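You operate a simulated robot arm through the tools that you are given. There is no shell and no other tool.

You are at the controls of a simulated robot arm. One attempt, no reset.

Task
Tighten the rim knobs of DUNE and MOON, then light both wheels.
Fine: both knobs tight before a switch goes on; the mode knobs stay on GLOW; leave both on.

Only the result counts: the job must be done as asked and must still hold three seconds after the hand-in. Knocking over, shifting, dropping, spilling or breaking anything else fails it.

Robot
A 7-joint arm with a three-finger gripper, fixed in place. Base frame: the origin is on the floor under the middle of its stand, x ahead of it, y to its left, z up. Readings come in mm, rad, newtons and seconds.
It reaches about 1342 mm from its shoulder. Its first joint turns from -2.897 to 2.897 rad. Payload 2.69 kg.
Tool frame: the origin (TCP) lies between the finger pads and is the grasp point; the fingertips stand 30 mm ahead of it; z points along the fingers, y is the line along which they close. The gripper opens to 128 mm; its body begins 117 mm behind the TCP.
Orientation is that of the tool frame in the base frame, as a unit quaternion [w, x, y, z]. With the fingers straight down and closing along the base's y, the tool's x points along the base's -x, its y along +y and its z along -z.

Tools
- The arm moves only by the tool send_rows. Its argument "steps" is a list of rows, each a list of 7 numbers: the shift along the tool's x, y, z in mm, then the turn, a rotation vector about the tool's x, y, z in rad, then the opening, from 0 (shut) to 1 (fully open). In form: [[dx, dy, dz, rx, ry, rz, grip], ...]. A call has 1 to 20 rows; each row is the pose to reach, as a shift and turn from the pose commanded when the call began, along the tool's axes at that moment. A row lasts 0.2 s, in which the tool goes at most 50 mm and 0.15 rad; a call with a longer step from one row to the next is refused whole, and so is a gripper value outside its range. A pose out of reach is approached as far as the arm can. The call stops where the force on the tool passes 70 N (or 10 N more than at its start, if that is more) or the arm is blocked; 0.2 s more then pass. Each finger travels about 127 mm/s and halts on what it meets, pressing with about 34 N; the grip force reading is that of the motor and also rises with nothing between the fingers. The clock runs only during rows and for 0.2 s after the last one: add rows that repeat a pose to give the fingers time. It gives the time, the measured TCP pose, the force on the tool (base axes), the opening and the grip force at its end, in the units of the frame above (readings bear some noise), with the torque about the TCP (base axes, N m) and any sound that the robot's microphone picked up, and new pictures: "show" is both (left out), scene, wrist or none.
- Cameras (640 x 400 px; columns grow to the right, rows downward): "scene" is fixed at [220.5, -498.8, 1534.7]; the picture's right is [0.77, -0.64, 0.00], its down [-0.19, -0.23, -0.95] and it looks along [0.61, 0.74, -0.30] (base axes); focal length 322 px, centre (320, 200). "wrist" rides on the gripper at [58, 54, -131] in the tool frame; the picture's right is [-0.68, 0.74, 0.00], its down [-0.62, -0.57, -0.55] and it looks along [-0.40, -0.37, 0.84] (tool axes); focal length 234 px, centre (320, 200). There is no depth. A picture from a camera that has moved, and an enlarged one, comes with that camera's place and axes in the base frame and with its lens.
- lift_body(by): moves the trunk up (or, below 0, down) by that many mm; the arm rides with it, the base frame stays. It gives what a move gives, with no picture.
- zoom(camera, box): a new picture of the part [left, top, right, bottom] of that camera's present view, enlarged. It takes no simulated time.
- sign_off(): hands the job in; it is judged then, once.

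Places have to be worked out from the pictures, the camera data and where the tool is seen. Open the gripper and draw the arm clear of the work before you hand the job in, unless the task says otherwise.

The tools are called after ">>>" by a JSON object that holds its "method" and its "body". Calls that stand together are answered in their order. send_rows: Moves the arm, as the interface text tells. Its arguments: {"type":"object","properties":{"steps":{"type":"array","items":{"type":"array","items":{"type":"number"}}},"show":{"type":"string","enum":["both","scene","wrist","none"]}},"required":["steps"]} The other tools are called the same way: lift_body (by) moves the trunk up or down; zoom (camera, box) takes an enlarged picture of a part of a camera's view; sign_off () hands the job in.

At the start:

```text
clock: 0.0
tool_pos: [529.3, 434.0, 1356.3]
tool_rot: [0.0, 0.0, 1.0, 0.0]
ft_force: [0.1, 0.2, 0.6]
ft_torque: [-0.01, 0.0, -0.02]
gripper_width: 128.0
grip_force: 0.1
trunk travel left (down, up): [-150.0, 200.0]
```

scene: 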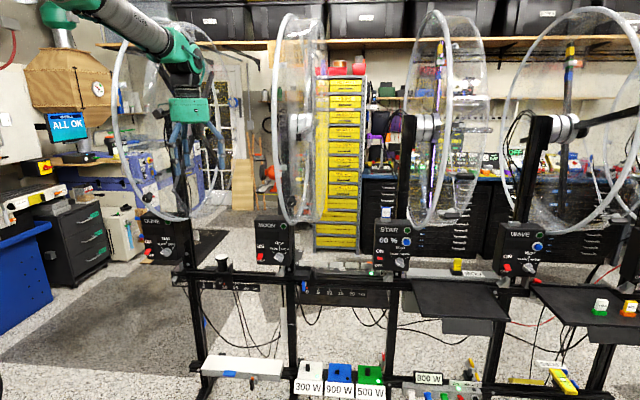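
wrist: 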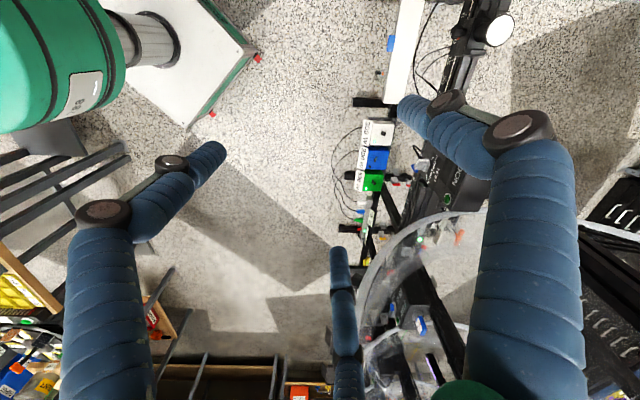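

I'll begin by looking closer at the four wheels and their control boxes before moving anything.

>>> {"method": "zoom", "body": {"camera": "scene", "box": [120, 200, 300, 312]}}

>>> {"method": "zoom", "body": {"camera": "scene", "box": [90, 0, 330, 150]}}

>>> {"method": "zoom", "body": {"camera": "scene", "box": [90, 100, 330, 250]}}

>>> {"method": "zoom", "body": {"camera": "scene", "box": [360, 200, 560, 325]}}

>>> {"method": "zoom", "body": {"camera": "scene", "box": [180, 260, 440, 400]}}

>>> {"method": "zoom", "body": {"camera": "scene", "box": [400, 250, 640, 400]}}

```text
3.56 times, centred on (210, 256) of scene
camera zoom: at [220.5, -498.8, 1534.7], right [0.77, -0.64, 0.0], down [-0.19, -0.23, -0.95], along [0.61, 0.74, -0.3], focal length 1145 px, centre (711, 1)
```

zoom: 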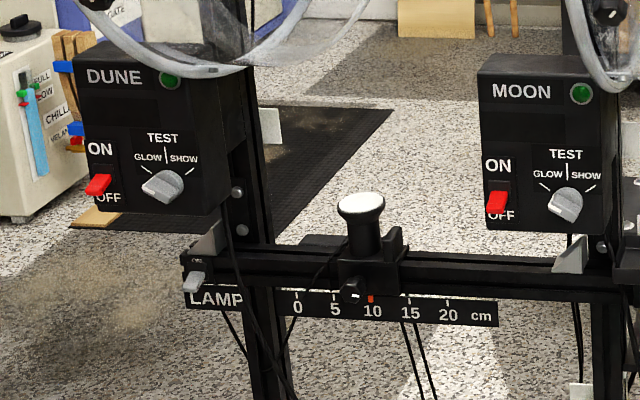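

```text
2.67 times, centred on (210, 75) of scene
camera zoom: at [220.5, -498.8, 1534.7], right [0.77, -0.64, 0.0], down [-0.19, -0.23, -0.95], along [0.61, 0.74, -0.3], focal length 859 px, centre (613, 533)
```

zoom: 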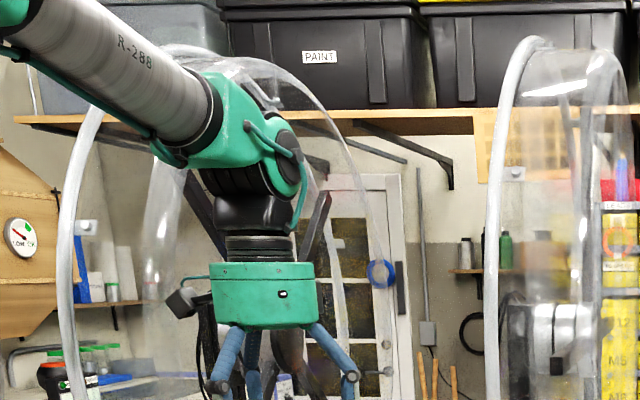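

```text
2.67 times, centred on (210, 175) of scene
camera zoom: at [220.5, -498.8, 1534.7], right [0.77, -0.64, 0.0], down [-0.19, -0.23, -0.95], along [0.61, 0.74, -0.3], focal length 859 px, centre (613, 267)
```

zoom: 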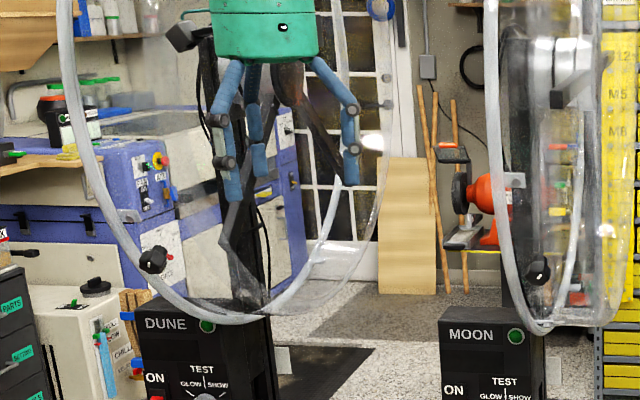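

```text
3.20 times, centred on (460, 262) of scene
camera zoom: at [220.5, -498.8, 1534.7], right [0.77, -0.64, 0.0], down [-0.19, -0.23, -0.95], along [0.61, 0.74, -0.3], focal length 1030 px, centre (-128, 0)
```

zoom: 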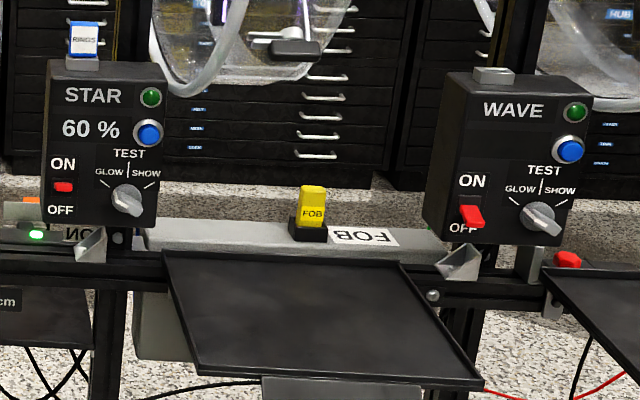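

```text
2.46 times, centred on (310, 330) of scene
camera zoom: at [220.5, -498.8, 1534.7], right [0.77, -0.64, 0.0], down [-0.19, -0.23, -0.95], along [0.61, 0.74, -0.3], focal length 792 px, centre (345, -120)
```

zoom: 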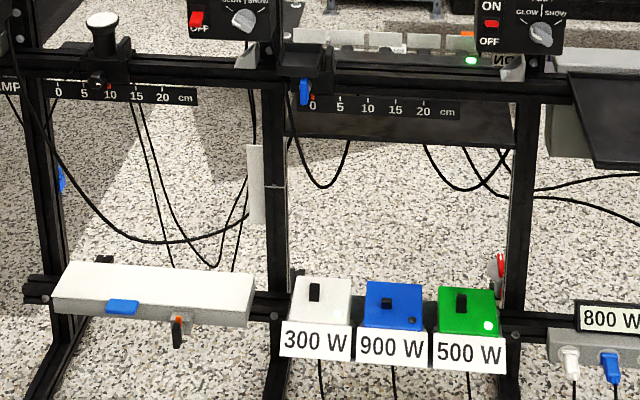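

```text
2.67 times, centred on (520, 325) of scene
camera zoom: at [220.5, -498.8, 1534.7], right [0.77, -0.64, 0.0], down [-0.19, -0.23, -0.95], along [0.61, 0.74, -0.3], focal length 859 px, centre (-213, -133)
```

zoom: 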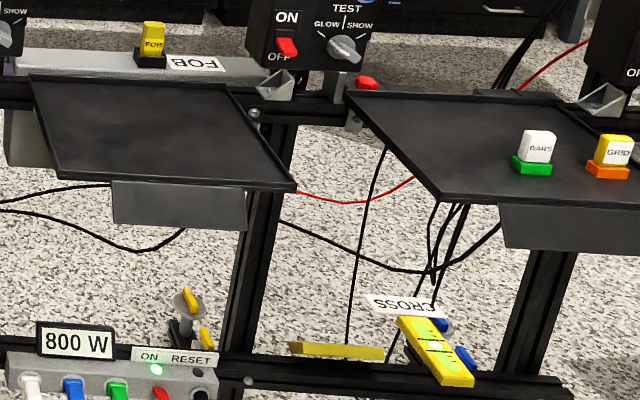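

The black knobs near the bottom of the DUNE and MOON rims look like the rim knobs, and both switches look OFF. I'll enlarge these parts a lot more.

>>> {"method": "zoom", "body": {"camera": "scene", "box": [125, 180, 189, 220]}}

>>> {"method": "zoom", "body": {"camera": "scene", "box": [262, 180, 326, 220]}}

>>> {"method": "zoom", "body": {"camera": "scene", "box": [132, 212, 196, 270]}}

>>> {"method": "zoom", "body": {"camera": "scene", "box": [244, 212, 308, 270]}}

>>> {"method": "zoom", "body": {"camera": "scene", "box": [250, 0, 340, 240]}}

>>> {"method": "zoom", "body": {"camera": "scene", "box": [400, 0, 640, 240]}}

>>> {"method": "zoom", "body": {"camera": "wrist", "box": [330, 0, 640, 260]}}

```text
10.00 times, centred on (157, 200) of scene
camera zoom: at [220.5, -498.8, 1534.7], right [0.77, -0.64, 0.0], down [-0.19, -0.23, -0.95], along [0.61, 0.74, -0.3], focal length 3220 px, centre (1950, 200)
```

zoom: 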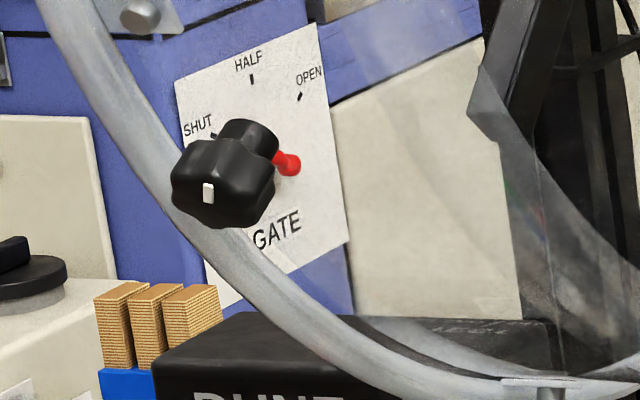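

```text
10.00 times, centred on (294, 200) of scene
camera zoom: at [220.5, -498.8, 1534.7], right [0.77, -0.64, 0.0], down [-0.19, -0.23, -0.95], along [0.61, 0.74, -0.3], focal length 3220 px, centre (580, 200)
```

zoom: 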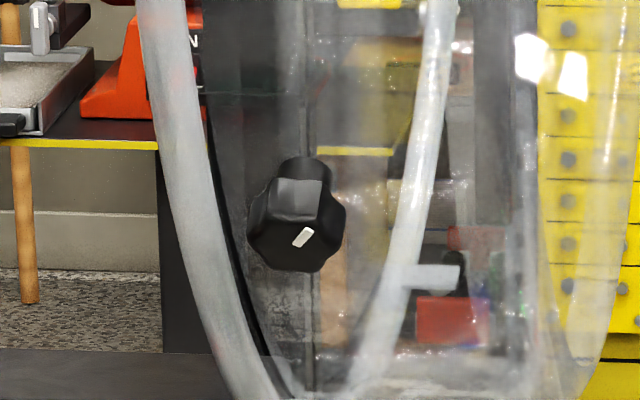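

```text
6.90 times, centred on (164, 241) of scene
camera zoom: at [220.5, -498.8, 1534.7], right [0.77, -0.64, 0.0], down [-0.19, -0.23, -0.95], along [0.61, 0.74, -0.3], focal length 2220 px, centre (1396, -83)
```

zoom: 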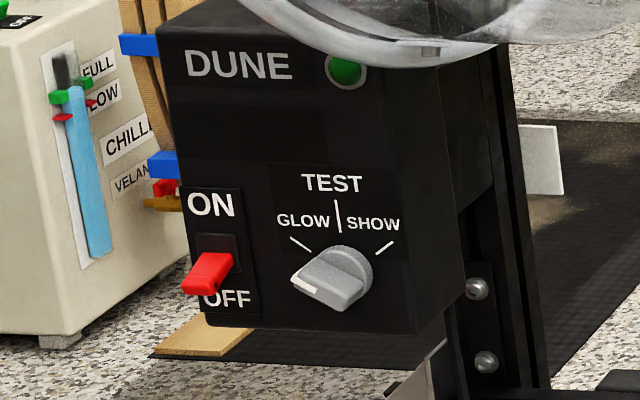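

```text
6.90 times, centred on (276, 241) of scene
camera zoom: at [220.5, -498.8, 1534.7], right [0.77, -0.64, 0.0], down [-0.19, -0.23, -0.95], along [0.61, 0.74, -0.3], focal length 2220 px, centre (623, -83)
```

zoom: 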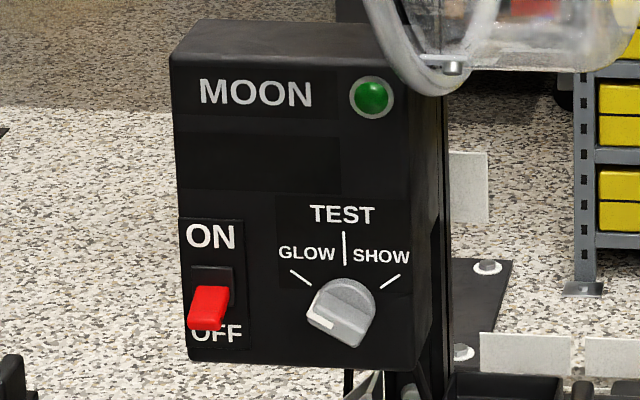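

```text
1.67 times, centred on (295, 120) of scene
camera zoom: at [220.5, -498.8, 1534.7], right [0.77, -0.64, 0.0], down [-0.19, -0.23, -0.95], along [0.61, 0.74, -0.3], focal length 537 px, centre (362, 333)
```

zoom: 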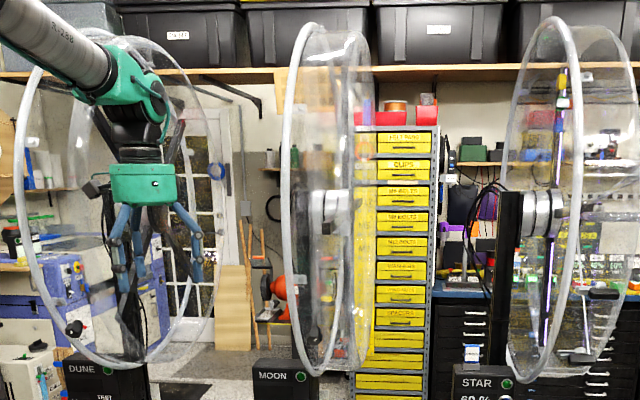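

```text
1.67 times, centred on (520, 120) of scene
camera zoom: at [220.5, -498.8, 1534.7], right [0.77, -0.64, 0.0], down [-0.19, -0.23, -0.95], along [0.61, 0.74, -0.3], focal length 537 px, centre (-13, 333)
```

zoom: 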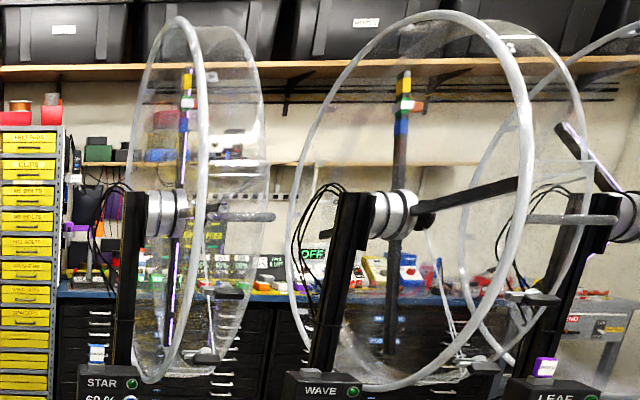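

```text
1.54 times, centred on (485, 130) of wrist
camera zoom: at [470.4, 488.4, 1488.6], right [0.68, 0.74, 0.0], down [0.62, -0.57, 0.55], along [0.4, -0.37, -0.84], focal length 360 px, centre (66, 308)
```

zoom: 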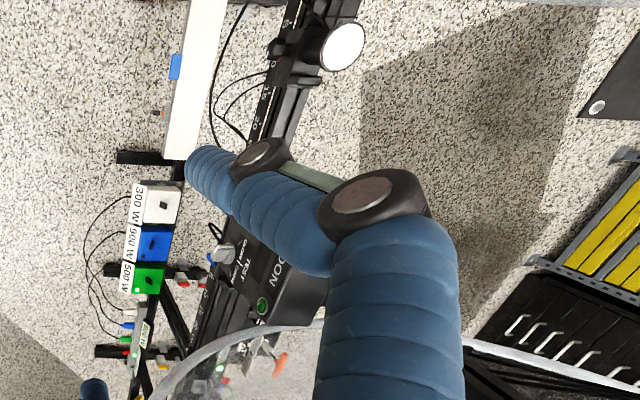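

MOON's panel works out at about (863, 507, 1057) and the wheels' planes point back at the robot, so the rim knobs seem to stick out radially towards me and slightly downward (MOON knob near (705, 214, 1257)). I'll draw back from the wheels and start tilting the hand forward to look at the MOON knob.

>>> {"method": "send_rows", "body": {"steps": [[0, -32, 13, -0.1, -0.1, 0, 1], [0, -64, 26, -0.2, -0.2, 0, 1], [0, -96, 40, -0.3, -0.3, 0, 1], [0, -128, 53, -0.4, -0.4, 0, 1], [0, -160, 66, -0.5, -0.5, 0, 1], [0, -192, 80, -0.6, -0.6, 0, 1], [0, -224, 93, -0.7, -0.7, 0, 1], [0, -257, 106, -0.8, -0.8, 0, 1]], "show": "both"}}

```text
clock: 1.8
tool_pos: [525.7, 178.5, 1251.8]
tool_rot: [0.382, -0.001, 0.843, 0.38]
ft_force: [-2.0, -0.1, 1.2]
ft_torque: [-0.13, 0.0, -0.2]
gripper_width: 128.1
grip_force: 0.0
trunk travel left (down, up): [-150.0, 200.0]
camera wrist: at [384.1, 149.2, 1304.5], right [0.26, 0.33, 0.91], down [0.25, -0.93, 0.27], along [0.93, 0.15, -0.33], focal length 234 px, centre (320, 200)
```

scene: 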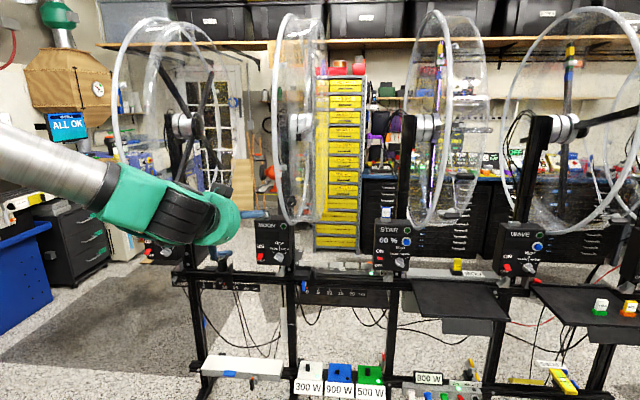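
wrist: 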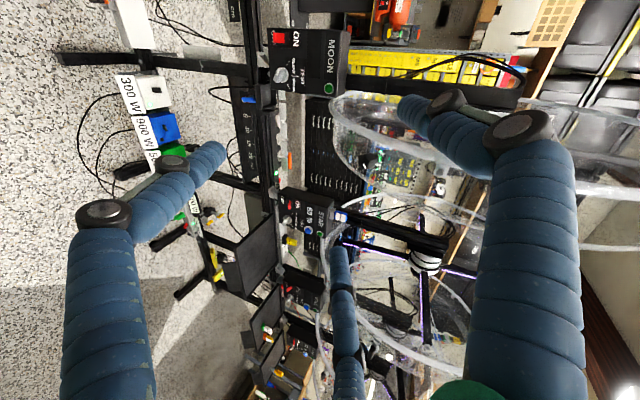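

The hand reached the commanded pose. The MOON light in this wrist view agrees with my estimate, so I'll enlarge the wrist view around the MOON guard to find its knob.

>>> {"method": "zoom", "body": {"camera": "wrist", "box": [250, 0, 450, 125]}}

>>> {"method": "zoom", "body": {"camera": "wrist", "box": [320, 75, 480, 175]}}

>>> {"method": "zoom", "body": {"camera": "wrist", "box": [240, 150, 480, 400]}}

>>> {"method": "zoom", "body": {"camera": "scene", "box": [100, 10, 260, 230]}}

>>> {"method": "zoom", "body": {"camera": "scene", "box": [255, 10, 335, 120]}}

>>> {"method": "zoom", "body": {"camera": "scene", "box": [255, 120, 335, 240]}}

```text
3.20 times, centred on (350, 62) of wrist
camera zoom: at [384.1, 149.2, 1304.5], right [0.26, 0.33, 0.91], down [0.25, -0.93, 0.27], along [0.93, 0.15, -0.33], focal length 749 px, centre (224, 640)
```

zoom: 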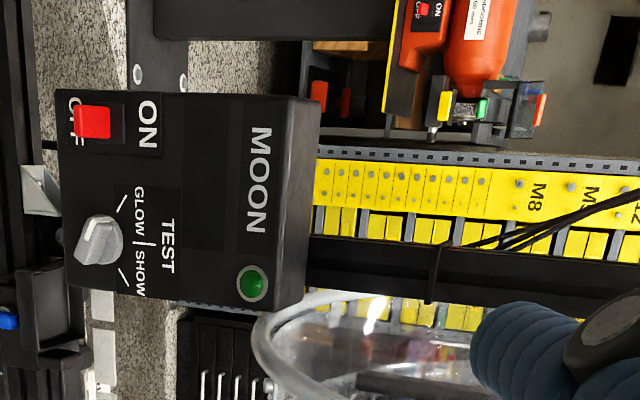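

```text
4.00 times, centred on (400, 125) of wrist
camera zoom: at [384.1, 149.2, 1304.5], right [0.26, 0.33, 0.91], down [0.25, -0.93, 0.27], along [0.93, 0.15, -0.33], focal length 937 px, centre (0, 500)
```

zoom: 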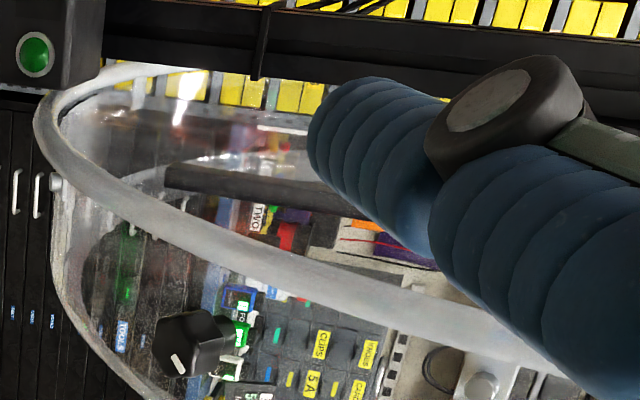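

```text
1.60 times, centred on (360, 275) of wrist
camera zoom: at [384.1, 149.2, 1304.5], right [0.26, 0.33, 0.91], down [0.25, -0.93, 0.27], along [0.93, 0.15, -0.33], focal length 375 px, centre (256, 80)
```

zoom: 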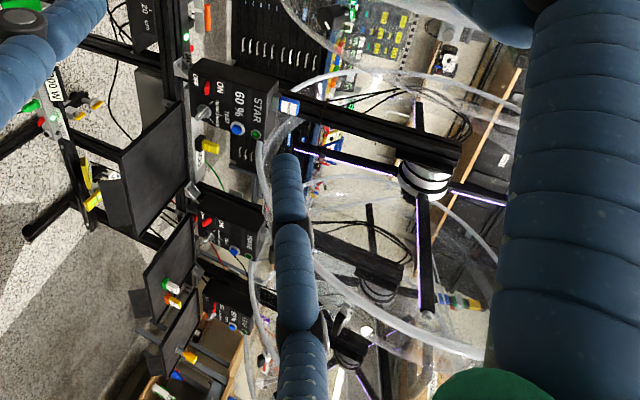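

```text
1.82 times, centred on (180, 120) of scene
camera zoom: at [220.5, -498.8, 1534.7], right [0.77, -0.64, 0.0], down [-0.19, -0.23, -0.95], along [0.61, 0.74, -0.3], focal length 585 px, centre (574, 346)
```

zoom: 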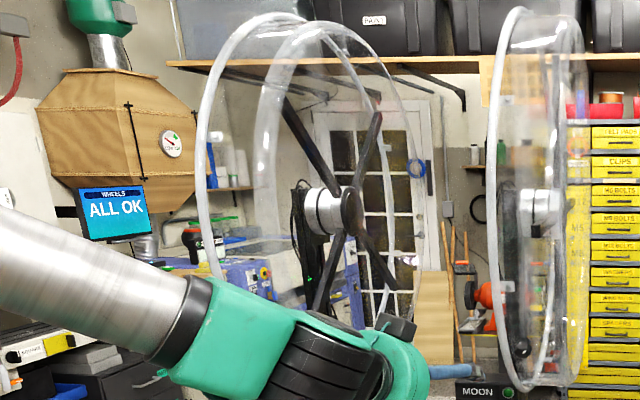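

```text
3.64 times, centred on (295, 65) of scene
camera zoom: at [220.5, -498.8, 1534.7], right [0.77, -0.64, 0.0], down [-0.19, -0.23, -0.95], along [0.61, 0.74, -0.3], focal length 1171 px, centre (411, 691)
```

zoom: 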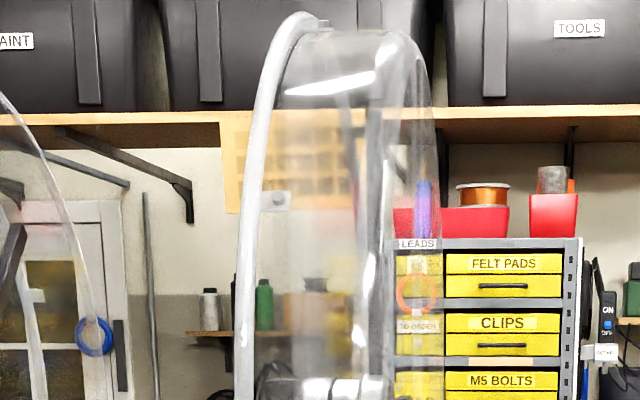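

```text
3.33 times, centred on (295, 180) of scene
camera zoom: at [220.5, -498.8, 1534.7], right [0.77, -0.64, 0.0], down [-0.19, -0.23, -0.95], along [0.61, 0.74, -0.3], focal length 1073 px, centre (403, 267)
```

zoom: 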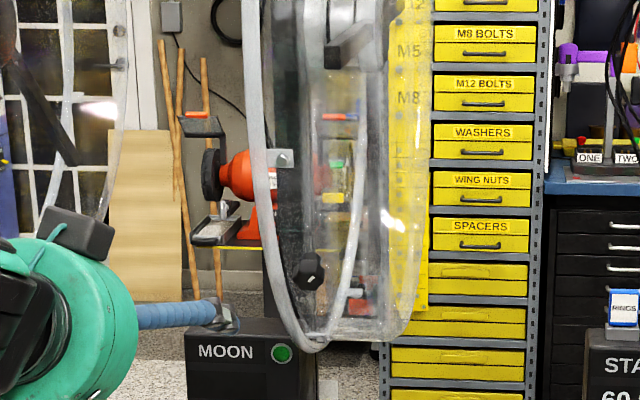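

The MOON knob shows in both cameras and triangulates to about (762, 297, 1228), with its axis radial, facing me and tilted roughly 36° downward. I'll tilt the hand up to line up with that axis and stand off about 200 mm from it.

>>> {"method": "send_rows", "body": {"steps": [[1, -15, 18, -0.094, -0.094, 0, 1], [2, -31, 35, -0.188, -0.188, 0, 1], [2, -46, 53, -0.282, -0.282, 0, 1], [3, -62, 71, -0.376, -0.376, 0, 1], [4, -77, 88, -0.47, -0.47, 0, 1], [5, -92, 106, -0.564, -0.564, 0, 1], [5, -108, 124, -0.658, -0.658, 0, 1], [6, -123, 141, -0.753, -0.753, 0, 1]], "show": "both"}}

```text
clock: 3.8
tool_pos: [653.5, 181.4, 1151.6]
tool_rot: [0.645, -0.021, 0.431, 0.631]
ft_force: [-1.4, -0.1, 0.5]
ft_torque: [-0.02, 0.15, -0.09]
gripper_width: 127.9
grip_force: 0.1
trunk travel left (down, up): [-150.0, 200.0]
stopped in row 8: the arm was blocked; the commanded pose is now the measured one
camera wrist: at [528.6, 164.9, 1063.6], right [-0.5, -0.39, 0.77], down [0.28, -0.92, -0.28], along [0.82, 0.08, 0.57], focal length 234 px, centre (320, 200)
```

scene: 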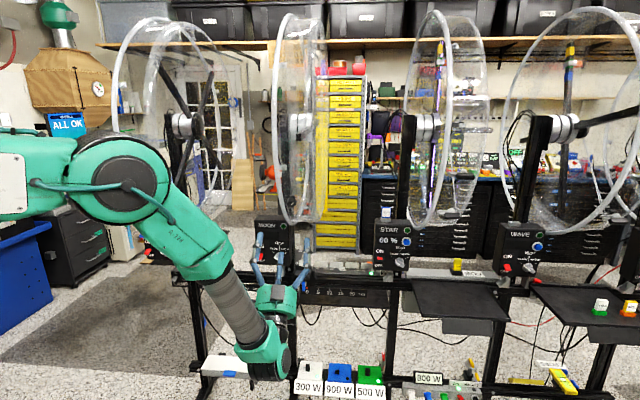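
wrist: 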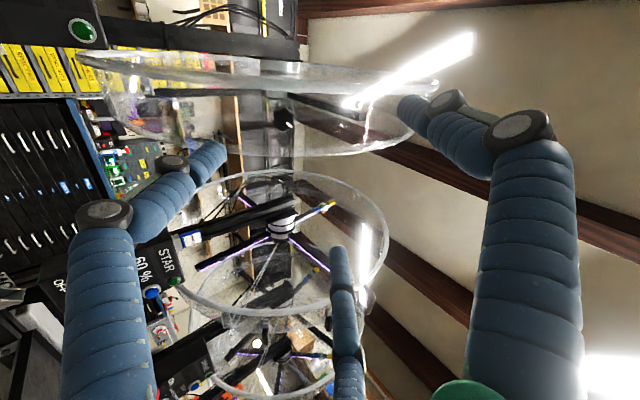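

The arm stopped at what is probably a joint limit at the end of the move, but the hand is now pointing up at about 39°. I expect the knob near (287, 119) in the wrist view and something dark is there, so I'll zoom in on it.

>>> {"method": "zoom", "body": {"camera": "wrist", "box": [236, 80, 340, 145]}}

>>> {"method": "zoom", "body": {"camera": "wrist", "box": [60, 0, 460, 200]}}

>>> {"method": "zoom", "body": {"camera": "scene", "box": [160, 120, 340, 400]}}

>>> {"method": "zoom", "body": {"camera": "scene", "box": [230, 180, 340, 300]}}

```text
6.15 times, centred on (288, 112) of wrist
camera zoom: at [528.6, 164.9, 1063.6], right [-0.5, -0.39, 0.77], down [0.28, -0.92, -0.28], along [0.82, 0.08, 0.57], focal length 1441 px, centre (517, 738)
```

zoom: 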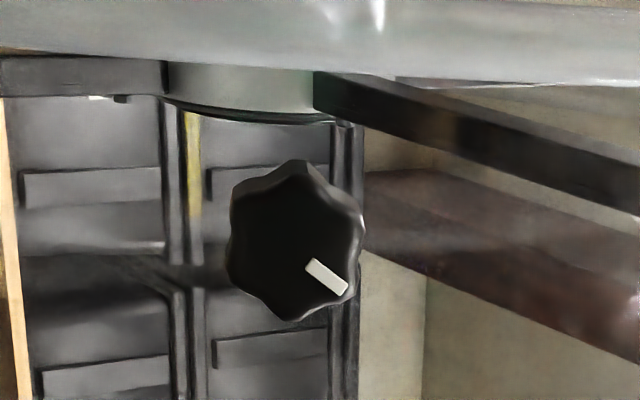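

```text
1.60 times, centred on (260, 100) of wrist
camera zoom: at [528.6, 164.9, 1063.6], right [-0.5, -0.39, 0.77], down [0.28, -0.92, -0.28], along [0.82, 0.08, 0.57], focal length 375 px, centre (416, 360)
```

zoom: 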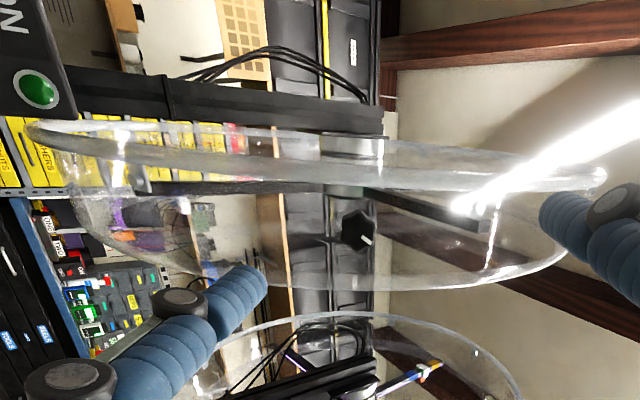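

```text
1.43 times, centred on (250, 260) of scene
camera zoom: at [220.5, -498.8, 1534.7], right [0.77, -0.64, 0.0], down [-0.19, -0.23, -0.95], along [0.61, 0.74, -0.3], focal length 460 px, centre (420, 114)
```

zoom: 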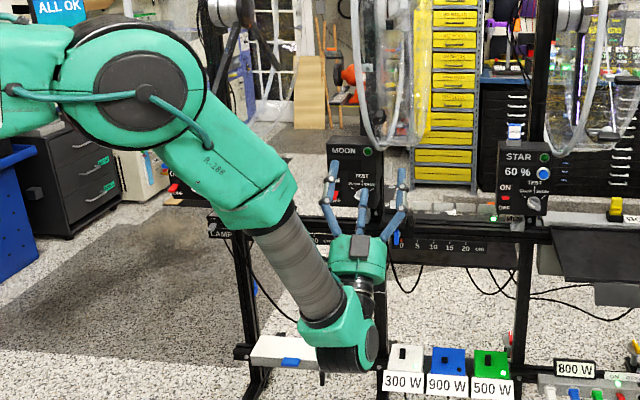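

```text
3.33 times, centred on (285, 240) of scene
camera zoom: at [220.5, -498.8, 1534.7], right [0.77, -0.64, 0.0], down [-0.19, -0.23, -0.95], along [0.61, 0.74, -0.3], focal length 1073 px, centre (437, 67)
```

zoom: 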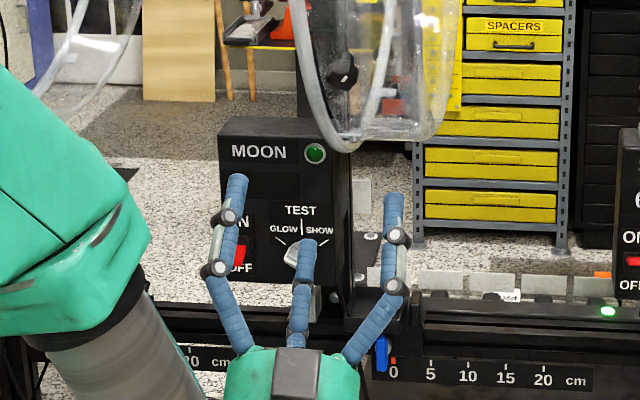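

The knob face is seen almost square-on from here, and both views put it at about (764, 300, 1227), about 32 mm across and standing slightly proud of the hoops. I'll correct the tilt to about 33°, close in to 120 mm, and shut the fingers once in free space to see how the three fingertips meet.

>>> {"method": "send_rows", "body": {"steps": [[12, -9, 27, 0.047, 0.028, -0.012, 1], [24.4, -18, 54, 0.0935, 0.057, -0.024, 1], [24.4, -18, 54, 0.0935, 0.057, -0.024, 0], [24.4, -18, 54, 0.0935, 0.057, -0.024, 0], [24.4, -18, 54, 0.0935, 0.057, -0.024, 0], [24.4, -18, 54, 0.0935, 0.057, -0.024, 0]], "show": "both"}}

```text
clock: 5.2
tool_pos: [693.8, 227.5, 1158.8]
tool_rot: [0.639, -0.014, 0.479, 0.601]
ft_force: [-0.1, 0.7, -1.0]
ft_torque: [0.01, 0.02, -0.03]
gripper_width: 1.9
grip_force: 31.1
trunk travel left (down, up): [-150.0, 200.0]
camera wrist: at [563.0, 209.4, 1083.0], right [-0.45, -0.31, 0.84], down [0.23, -0.95, -0.23], along [0.86, 0.09, 0.5], focal length 234 px, centre (320, 200)
```

scene: 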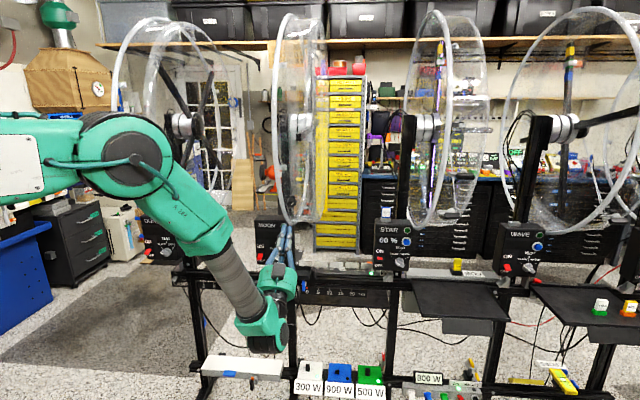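
wrist: 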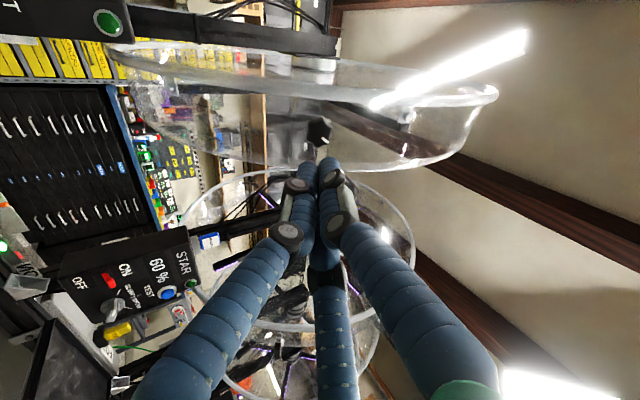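

The fingers close into a compact cluster on the tool axis, and the knob is just ahead of them. I'll zoom to refine the knob's position and axis from here.

>>> {"method": "zoom", "body": {"camera": "wrist", "box": [270, 90, 374, 155]}}

>>> {"method": "zoom", "body": {"camera": "scene", "box": [250, 170, 330, 270]}}

>>> {"method": "zoom", "body": {"camera": "wrist", "box": [100, 20, 520, 280]}}

```text
6.15 times, centred on (322, 122) of wrist
camera zoom: at [563.0, 209.4, 1083.0], right [-0.45, -0.31, 0.84], down [0.23, -0.95, -0.23], along [0.86, 0.09, 0.5], focal length 1441 px, centre (308, 677)
```

zoom: 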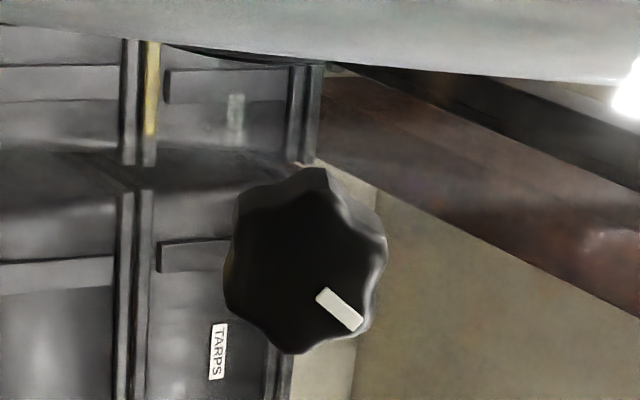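

```text
4.00 times, centred on (290, 220) of scene
camera zoom: at [220.5, -498.8, 1534.7], right [0.77, -0.64, 0.0], down [-0.19, -0.23, -0.95], along [0.61, 0.74, -0.3], focal length 1288 px, centre (440, 120)
```

zoom: 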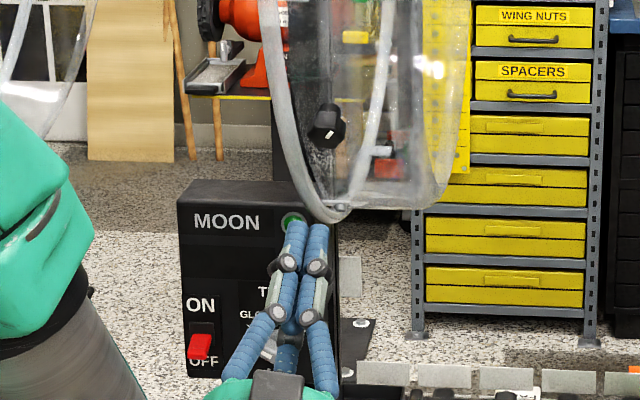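

```text
1.52 times, centred on (310, 150) of wrist
camera zoom: at [563.0, 209.4, 1083.0], right [-0.45, -0.31, 0.84], down [0.23, -0.95, -0.23], along [0.86, 0.09, 0.5], focal length 357 px, centre (335, 276)
```

zoom: 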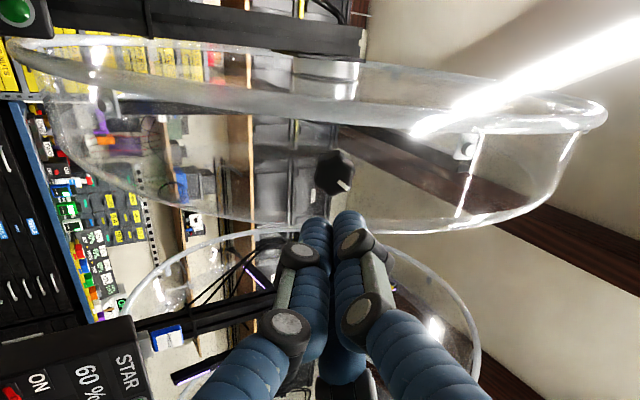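

The knob lies within a few mm of the tool axis, about 120 mm ahead. Before gripping, I'll open the fingers and wind the hand anticlockwise about its own axis, so that I have plenty of clockwise travel for tightening.

>>> {"method": "send_rows", "body": {"steps": [[0, 0, 0, 0, 0, -0.14, 0.6], [0, 0, 0, 0, 0, -0.28, 0.6], [0, 0, 0, 0, 0, -0.42, 0.6], [0, 0, 0, 0, 0, -0.56, 0.6], [0, 0, 0, 0, 0, -0.7, 0.6], [0, 0, 0, 0, 0, -0.84, 0.6], [0, 0, 0, 0, 0, -0.98, 0.6], [0, 0, 0, 0, 0, -1.12, 0.6], [0, 0, 0, 0, 0, -1.26, 0.6], [0, 0, 0, 0, 0, -1.4, 0.6]], "show": "both"}}

```text
clock: 7.4
tool_pos: [702.8, 221.3, 1168.3]
tool_rot: [0.836, -0.22, 0.427, 0.267]
ft_force: [1.0, 0.0, 1.1]
ft_torque: [-0.01, 0.04, -0.01]
gripper_width: 76.8
grip_force: 0.1
out of reach, approached as far as the arm can: row 7, 8, 9, 10
trunk travel left (down, up): [-150.0, 200.0]
camera wrist: at [619.6, 198.6, 1043.1], right [-0.8, 0.39, 0.46], down [-0.27, -0.92, 0.3], along [0.53, 0.11, 0.84], focal length 234 px, centre (320, 200)
```

scene: 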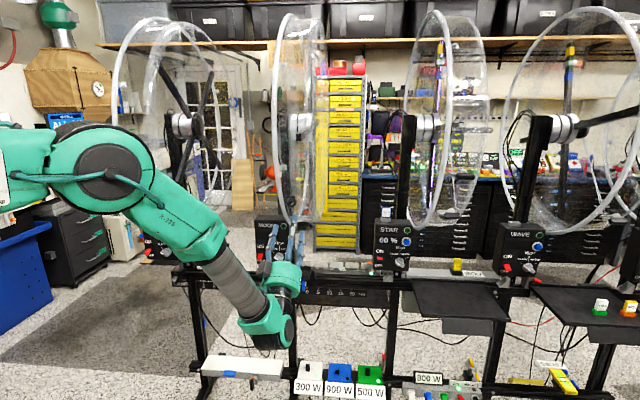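
wrist: 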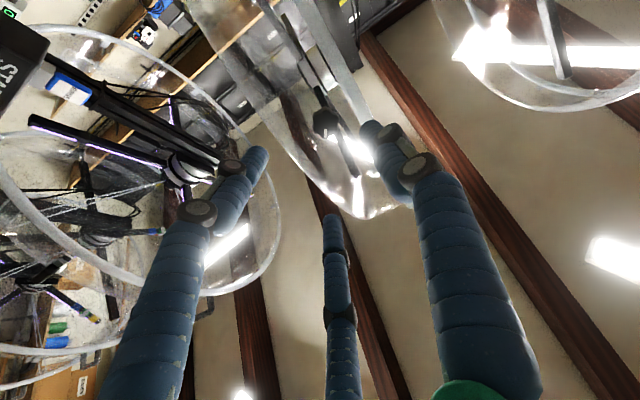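

The hand wound back about 0.89 rad before reaching its limit, keeping the axis direction. I'll step back clockwise a little to see how the commanded pose relates to the measured one.

>>> {"method": "send_rows", "body": {"steps": [[0, 0, 0, 0, 0, 0.1, 0.6]], "show": "none"}}

```text
clock: 7.8
tool_pos: [703.7, 219.6, 1168.6]
tool_rot: [0.821, -0.199, 0.438, 0.308]
ft_force: [0.5, -0.1, 0.0]
ft_torque: [-0.02, 0.02, 0.0]
gripper_width: 76.7
grip_force: 0.1
trunk travel left (down, up): [-150.0, 200.0]
```

The commanded pose follows the measured one, so moves are relative to where the hand is now. I'll line the axis up with the knob at about 60 mm before its face, with the fingers partly open, and look again.

>>> {"method": "send_rows", "body": {"steps": [[3, 8, 20, 0, 0, 0, 0.5], [5.7, 14.6, 55, 0, 0, 0, 0.45], [5.7, 14.6, 55, 0, 0, 0, 0.45]], "show": "both"}}

>>> {"method": "zoom", "body": {"camera": "wrist", "box": [230, 100, 410, 212]}}

>>> {"method": "zoom", "body": {"camera": "scene", "box": [250, 170, 330, 270]}}

```text
clock: 8.6
tool_pos: [728.4, 267.5, 1191.6]
tool_rot: [0.821, -0.199, 0.438, 0.309]
ft_force: [-0.5, 0.3, 0.1]
ft_torque: [-0.03, -0.01, 0.02]
gripper_width: 57.5
grip_force: 0.0
trunk travel left (down, up): [-150.0, 200.0]
camera wrist: at [639.4, 247.9, 1070.4], right [-0.79, 0.31, 0.53], down [-0.21, -0.94, 0.25], along [0.58, 0.09, 0.81], focal length 234 px, centre (320, 200)
```

scene: 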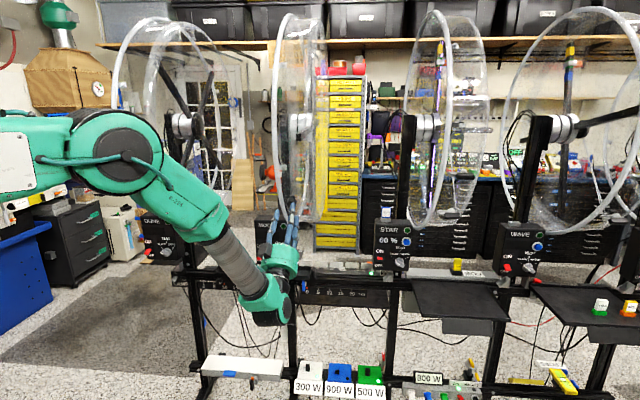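
wrist: 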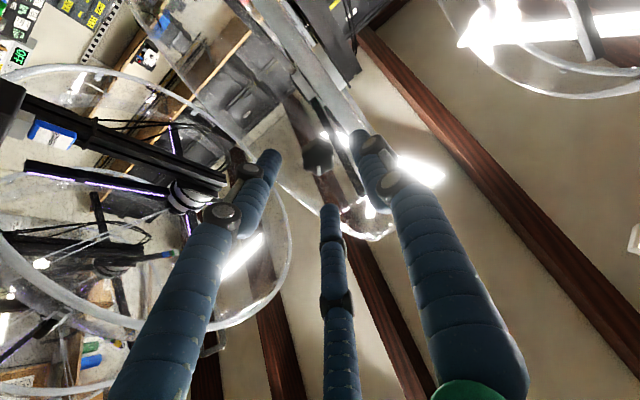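

```text
3.56 times, centred on (320, 156) of wrist
camera zoom: at [639.4, 247.9, 1070.4], right [-0.79, 0.31, 0.53], down [-0.21, -0.94, 0.25], along [0.58, 0.09, 0.81], focal length 833 px, centre (320, 356)
```

zoom: 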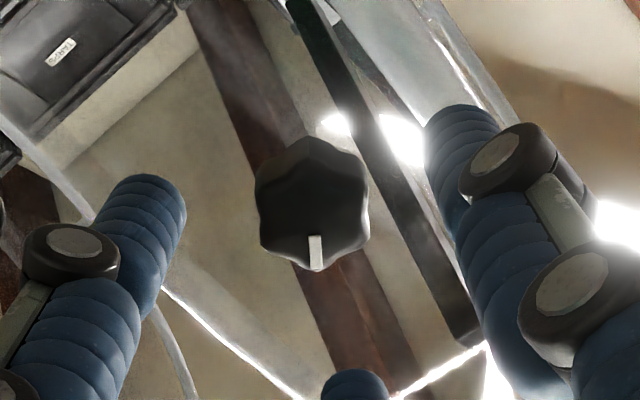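

```text
4.00 times, centred on (290, 220) of scene
camera zoom: at [220.5, -498.8, 1534.7], right [0.77, -0.64, 0.0], down [-0.19, -0.23, -0.95], along [0.61, 0.74, -0.3], focal length 1288 px, centre (440, 120)
```

zoom: 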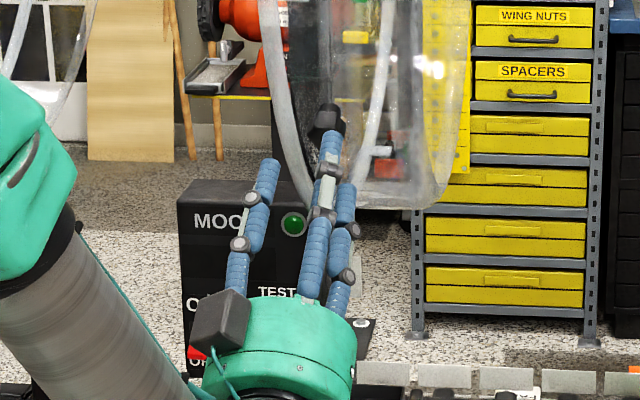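

The knob again triangulates to (765.5, 300.7, 1224.7), so only a 2 mm sideways correction is needed. I'll narrow the fingers to about 42 mm and advance so that the tips pass about 10 mm beyond the knob's face.

>>> {"method": "send_rows", "body": {"steps": [[-0.4, -2.3, 0, 0, 0, 0, 0.34], [-0.4, -2.3, 15, 0, 0, 0, 0.34], [-0.4, -2.3, 28, 0, 0, 0, 0.34], [-0.4, -2.3, 36, 0, 0, 0, 0.34], [-0.4, -2.3, 40, 0, 0, 0, 0.34]], "show": "both"}}

>>> {"method": "zoom", "body": {"camera": "wrist", "box": [230, 120, 410, 232]}}

>>> {"method": "zoom", "body": {"camera": "scene", "box": [262, 180, 326, 220]}}

```text
clock: 9.8
tool_pos: [754.9, 289.4, 1215.1]
tool_rot: [0.821, -0.199, 0.438, 0.308]
ft_force: [0.6, 0.3, -0.1]
ft_torque: [0.0, -0.05, 0.03]
gripper_width: 43.5
grip_force: 0.1
trunk travel left (down, up): [-150.0, 200.0]
camera wrist: at [664.5, 269.3, 1093.1], right [-0.79, 0.31, 0.53], down [-0.21, -0.94, 0.25], along [0.58, 0.09, 0.81], focal length 234 px, centre (320, 200)
```

scene: 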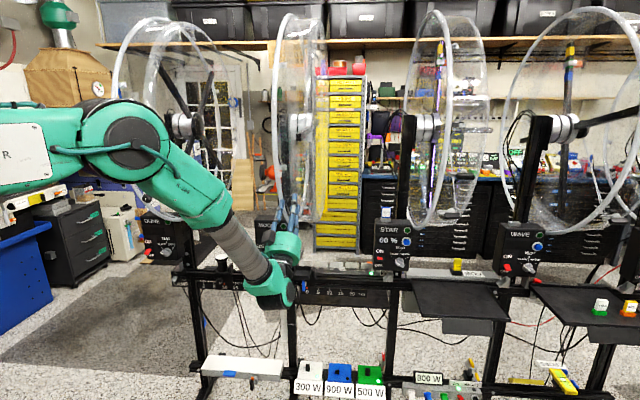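
wrist: 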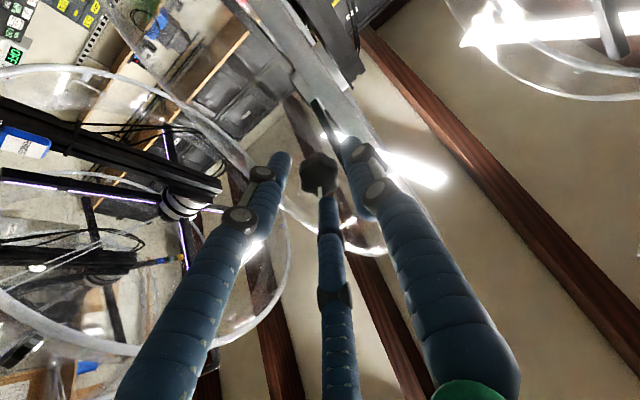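

```text
3.56 times, centred on (320, 176) of wrist
camera zoom: at [664.5, 269.3, 1093.1], right [-0.79, 0.31, 0.53], down [-0.21, -0.94, 0.25], along [0.58, 0.09, 0.81], focal length 833 px, centre (320, 285)
```

zoom: 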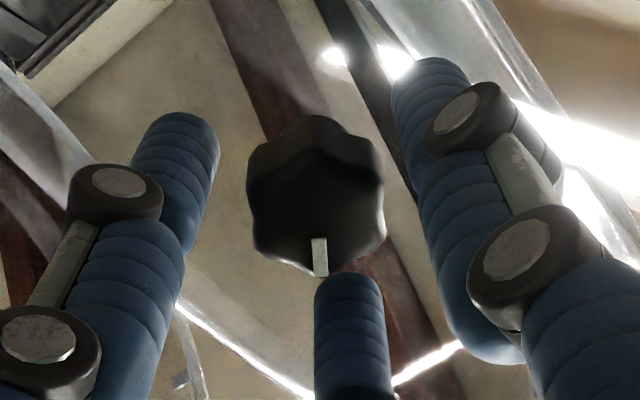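

```text
10.00 times, centred on (294, 200) of scene
camera zoom: at [220.5, -498.8, 1534.7], right [0.77, -0.64, 0.0], down [-0.19, -0.23, -0.95], along [0.61, 0.74, -0.3], focal length 3220 px, centre (580, 200)
```

zoom: 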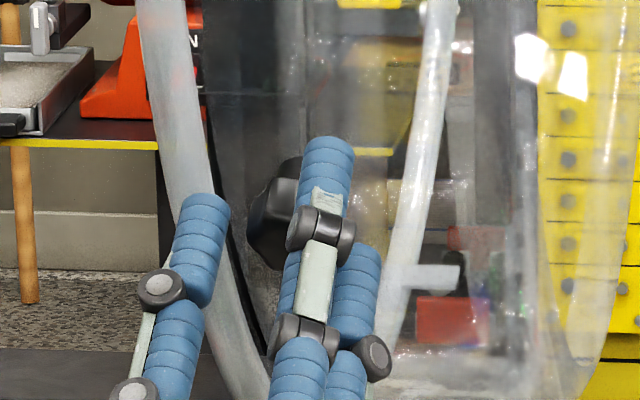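

The knob sits centred between the three fingers, with the tips about 12 mm past its face and no contact force. I'll close on it now.

>>> {"method": "send_rows", "body": {"steps": [[0, 0, 0, 0, 0, 0, 0.25], [0, 0, 0, 0, 0, 0, 0.1], [0, 0, 0, 0, 0, 0, 0], [0, 0, 0, 0, 0, 0, 0]], "show": "wrist"}}

>>> {"method": "zoom", "body": {"camera": "wrist", "box": [230, 120, 410, 232]}}

>>> {"method": "zoom", "body": {"camera": "scene", "box": [262, 180, 326, 220]}}

```text
clock: 10.8
tool_pos: [755.5, 288.5, 1214.3]
tool_rot: [0.822, -0.198, 0.437, 0.308]
ft_force: [6.4, -0.7, -4.3]
ft_torque: [-0.69, 0.57, 0.12]
gripper_width: 28.6
grip_force: 44.9
trunk travel left (down, up): [-150.0, 200.0]
camera wrist: at [664.9, 269.4, 1092.4], right [-0.79, 0.31, 0.53], down [-0.21, -0.94, 0.26], along [0.58, 0.09, 0.81], focal length 234 px, centre (320, 200)
```

wrist: 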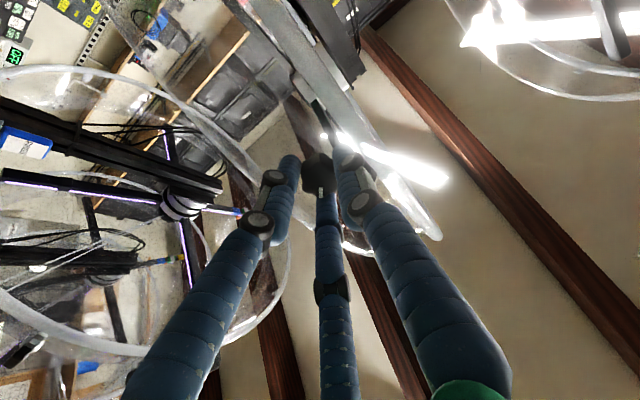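

```text
3.56 times, centred on (320, 176) of wrist
camera zoom: at [664.9, 269.4, 1092.4], right [-0.79, 0.31, 0.53], down [-0.21, -0.94, 0.26], along [0.58, 0.09, 0.81], focal length 833 px, centre (320, 285)
```

zoom: 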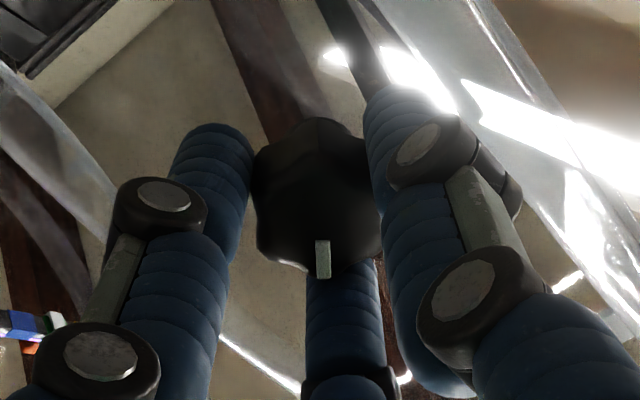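

```text
10.00 times, centred on (294, 200) of scene
camera zoom: at [220.5, -498.8, 1534.7], right [0.77, -0.64, 0.0], down [-0.19, -0.23, -0.95], along [0.61, 0.74, -0.3], focal length 3220 px, centre (580, 200)
```

zoom: 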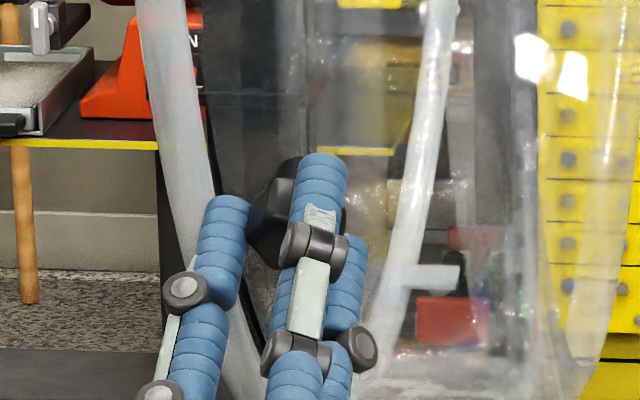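

The fingers stopped at 28.6 mm with the knob held. Now I'll turn clockwise (+z) gently in small steps and watch the torque and the sound.

>>> {"method": "send_rows", "body": {"steps": [[0, 0, 0, 0, 0, 0.1, 0], [0, 0, 0, 0, 0, 0.2, 0], [0, 0, 0, 0, 0, 0.3, 0], [0, 0, 0, 0, 0, 0.4, 0], [0, 0, 0, 0, 0, 0.5, 0]], "show": "wrist"}}

>>> {"method": "zoom", "body": {"camera": "wrist", "box": [230, 120, 410, 232]}}

```text
clock: 12.0
tool_pos: [755.4, 289.1, 1215.4]
tool_rot: [0.719, -0.084, 0.474, 0.502]
ft_force: [7.5, 6.3, -10.3]
ft_torque: [-0.23, 0.49, -0.38]
gripper_width: 28.5
grip_force: 45.3
trunk travel left (down, up): [-150.0, 200.0]
camera wrist: at [636.3, 274.1, 1119.0], right [-0.62, -0.08, 0.78], down [0.1, -0.99, -0.03], along [0.78, 0.06, 0.63], focal length 234 px, centre (320, 200)
```

wrist: 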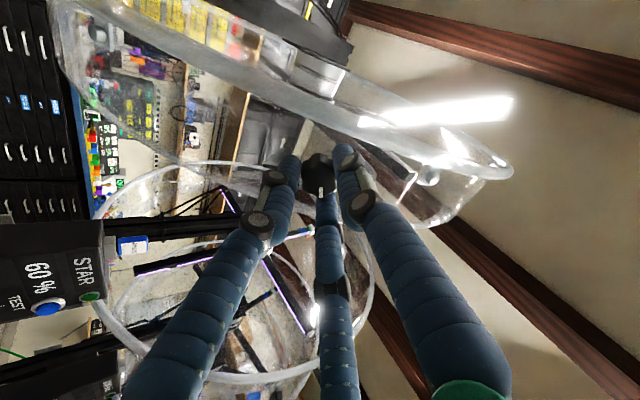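

```text
3.56 times, centred on (320, 176) of wrist
camera zoom: at [636.3, 274.1, 1119.0], right [-0.62, -0.08, 0.78], down [0.1, -0.99, -0.03], along [0.78, 0.06, 0.63], focal length 833 px, centre (320, 285)
```

zoom: 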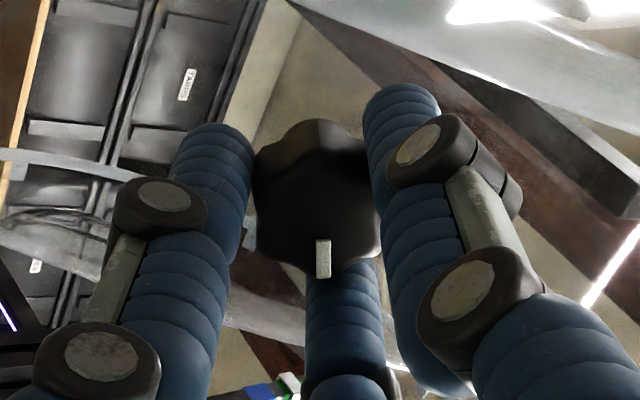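

The white mark moved with the hand, so the knob is turning, with almost no resistance yet. I'll keep turning clockwise.

>>> {"method": "send_rows", "body": {"steps": [[0, 0, 0, 0, 0, 0.1, 0], [0, 0, 0, 0, 0, 0.2, 0], [0, 0, 0, 0, 0, 0.3, 0], [0, 0, 0, 0, 0, 0.4, 0], [0, 0, 0, 0, 0, 0.5, 0], [0, 0, 0, 0, 0, 0.6, 0], [0, 0, 0, 0, 0, 0.7, 0]], "show": "wrist"}}

>>> {"method": "zoom", "body": {"camera": "wrist", "box": [230, 120, 410, 232]}}

```text
clock: 13.6
tool_pos: [754.3, 288.0, 1214.2]
tool_rot: [0.503, 0.084, 0.474, 0.717]
ft_force: [3.1, 7.7, -12.3]
ft_torque: [-0.98, 0.27, -0.58]
gripper_width: 29.2
grip_force: 44.9
trunk travel left (down, up): [-150.0, 200.0]
camera wrist: at [613.8, 255.2, 1164.9], right [-0.15, -0.58, 0.8], down [0.33, -0.8, -0.51], along [0.93, 0.19, 0.31], focal length 234 px, centre (320, 200)
```

wrist: 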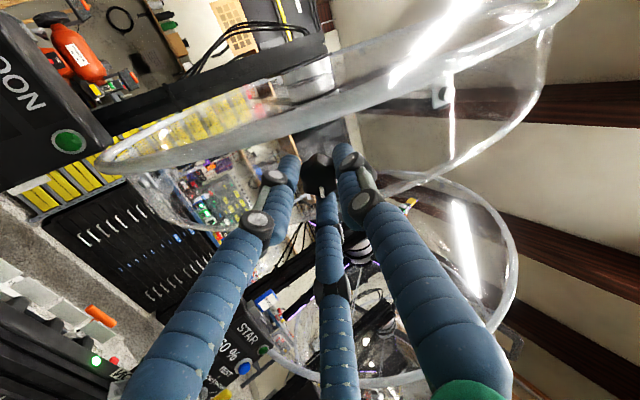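

```text
3.56 times, centred on (320, 176) of wrist
camera zoom: at [613.8, 255.2, 1164.9], right [-0.15, -0.58, 0.8], down [0.33, -0.8, -0.51], along [0.93, 0.19, 0.31], focal length 833 px, centre (320, 285)
```

zoom: 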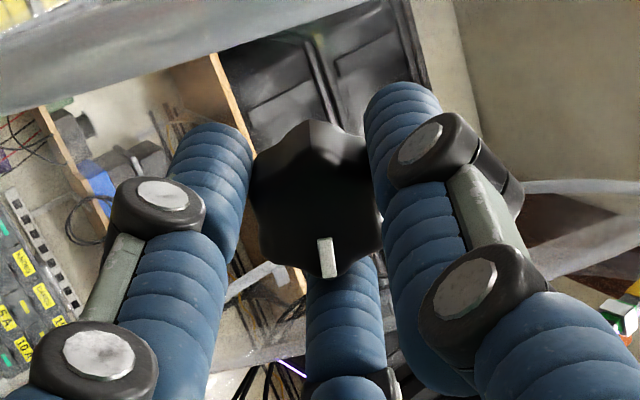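

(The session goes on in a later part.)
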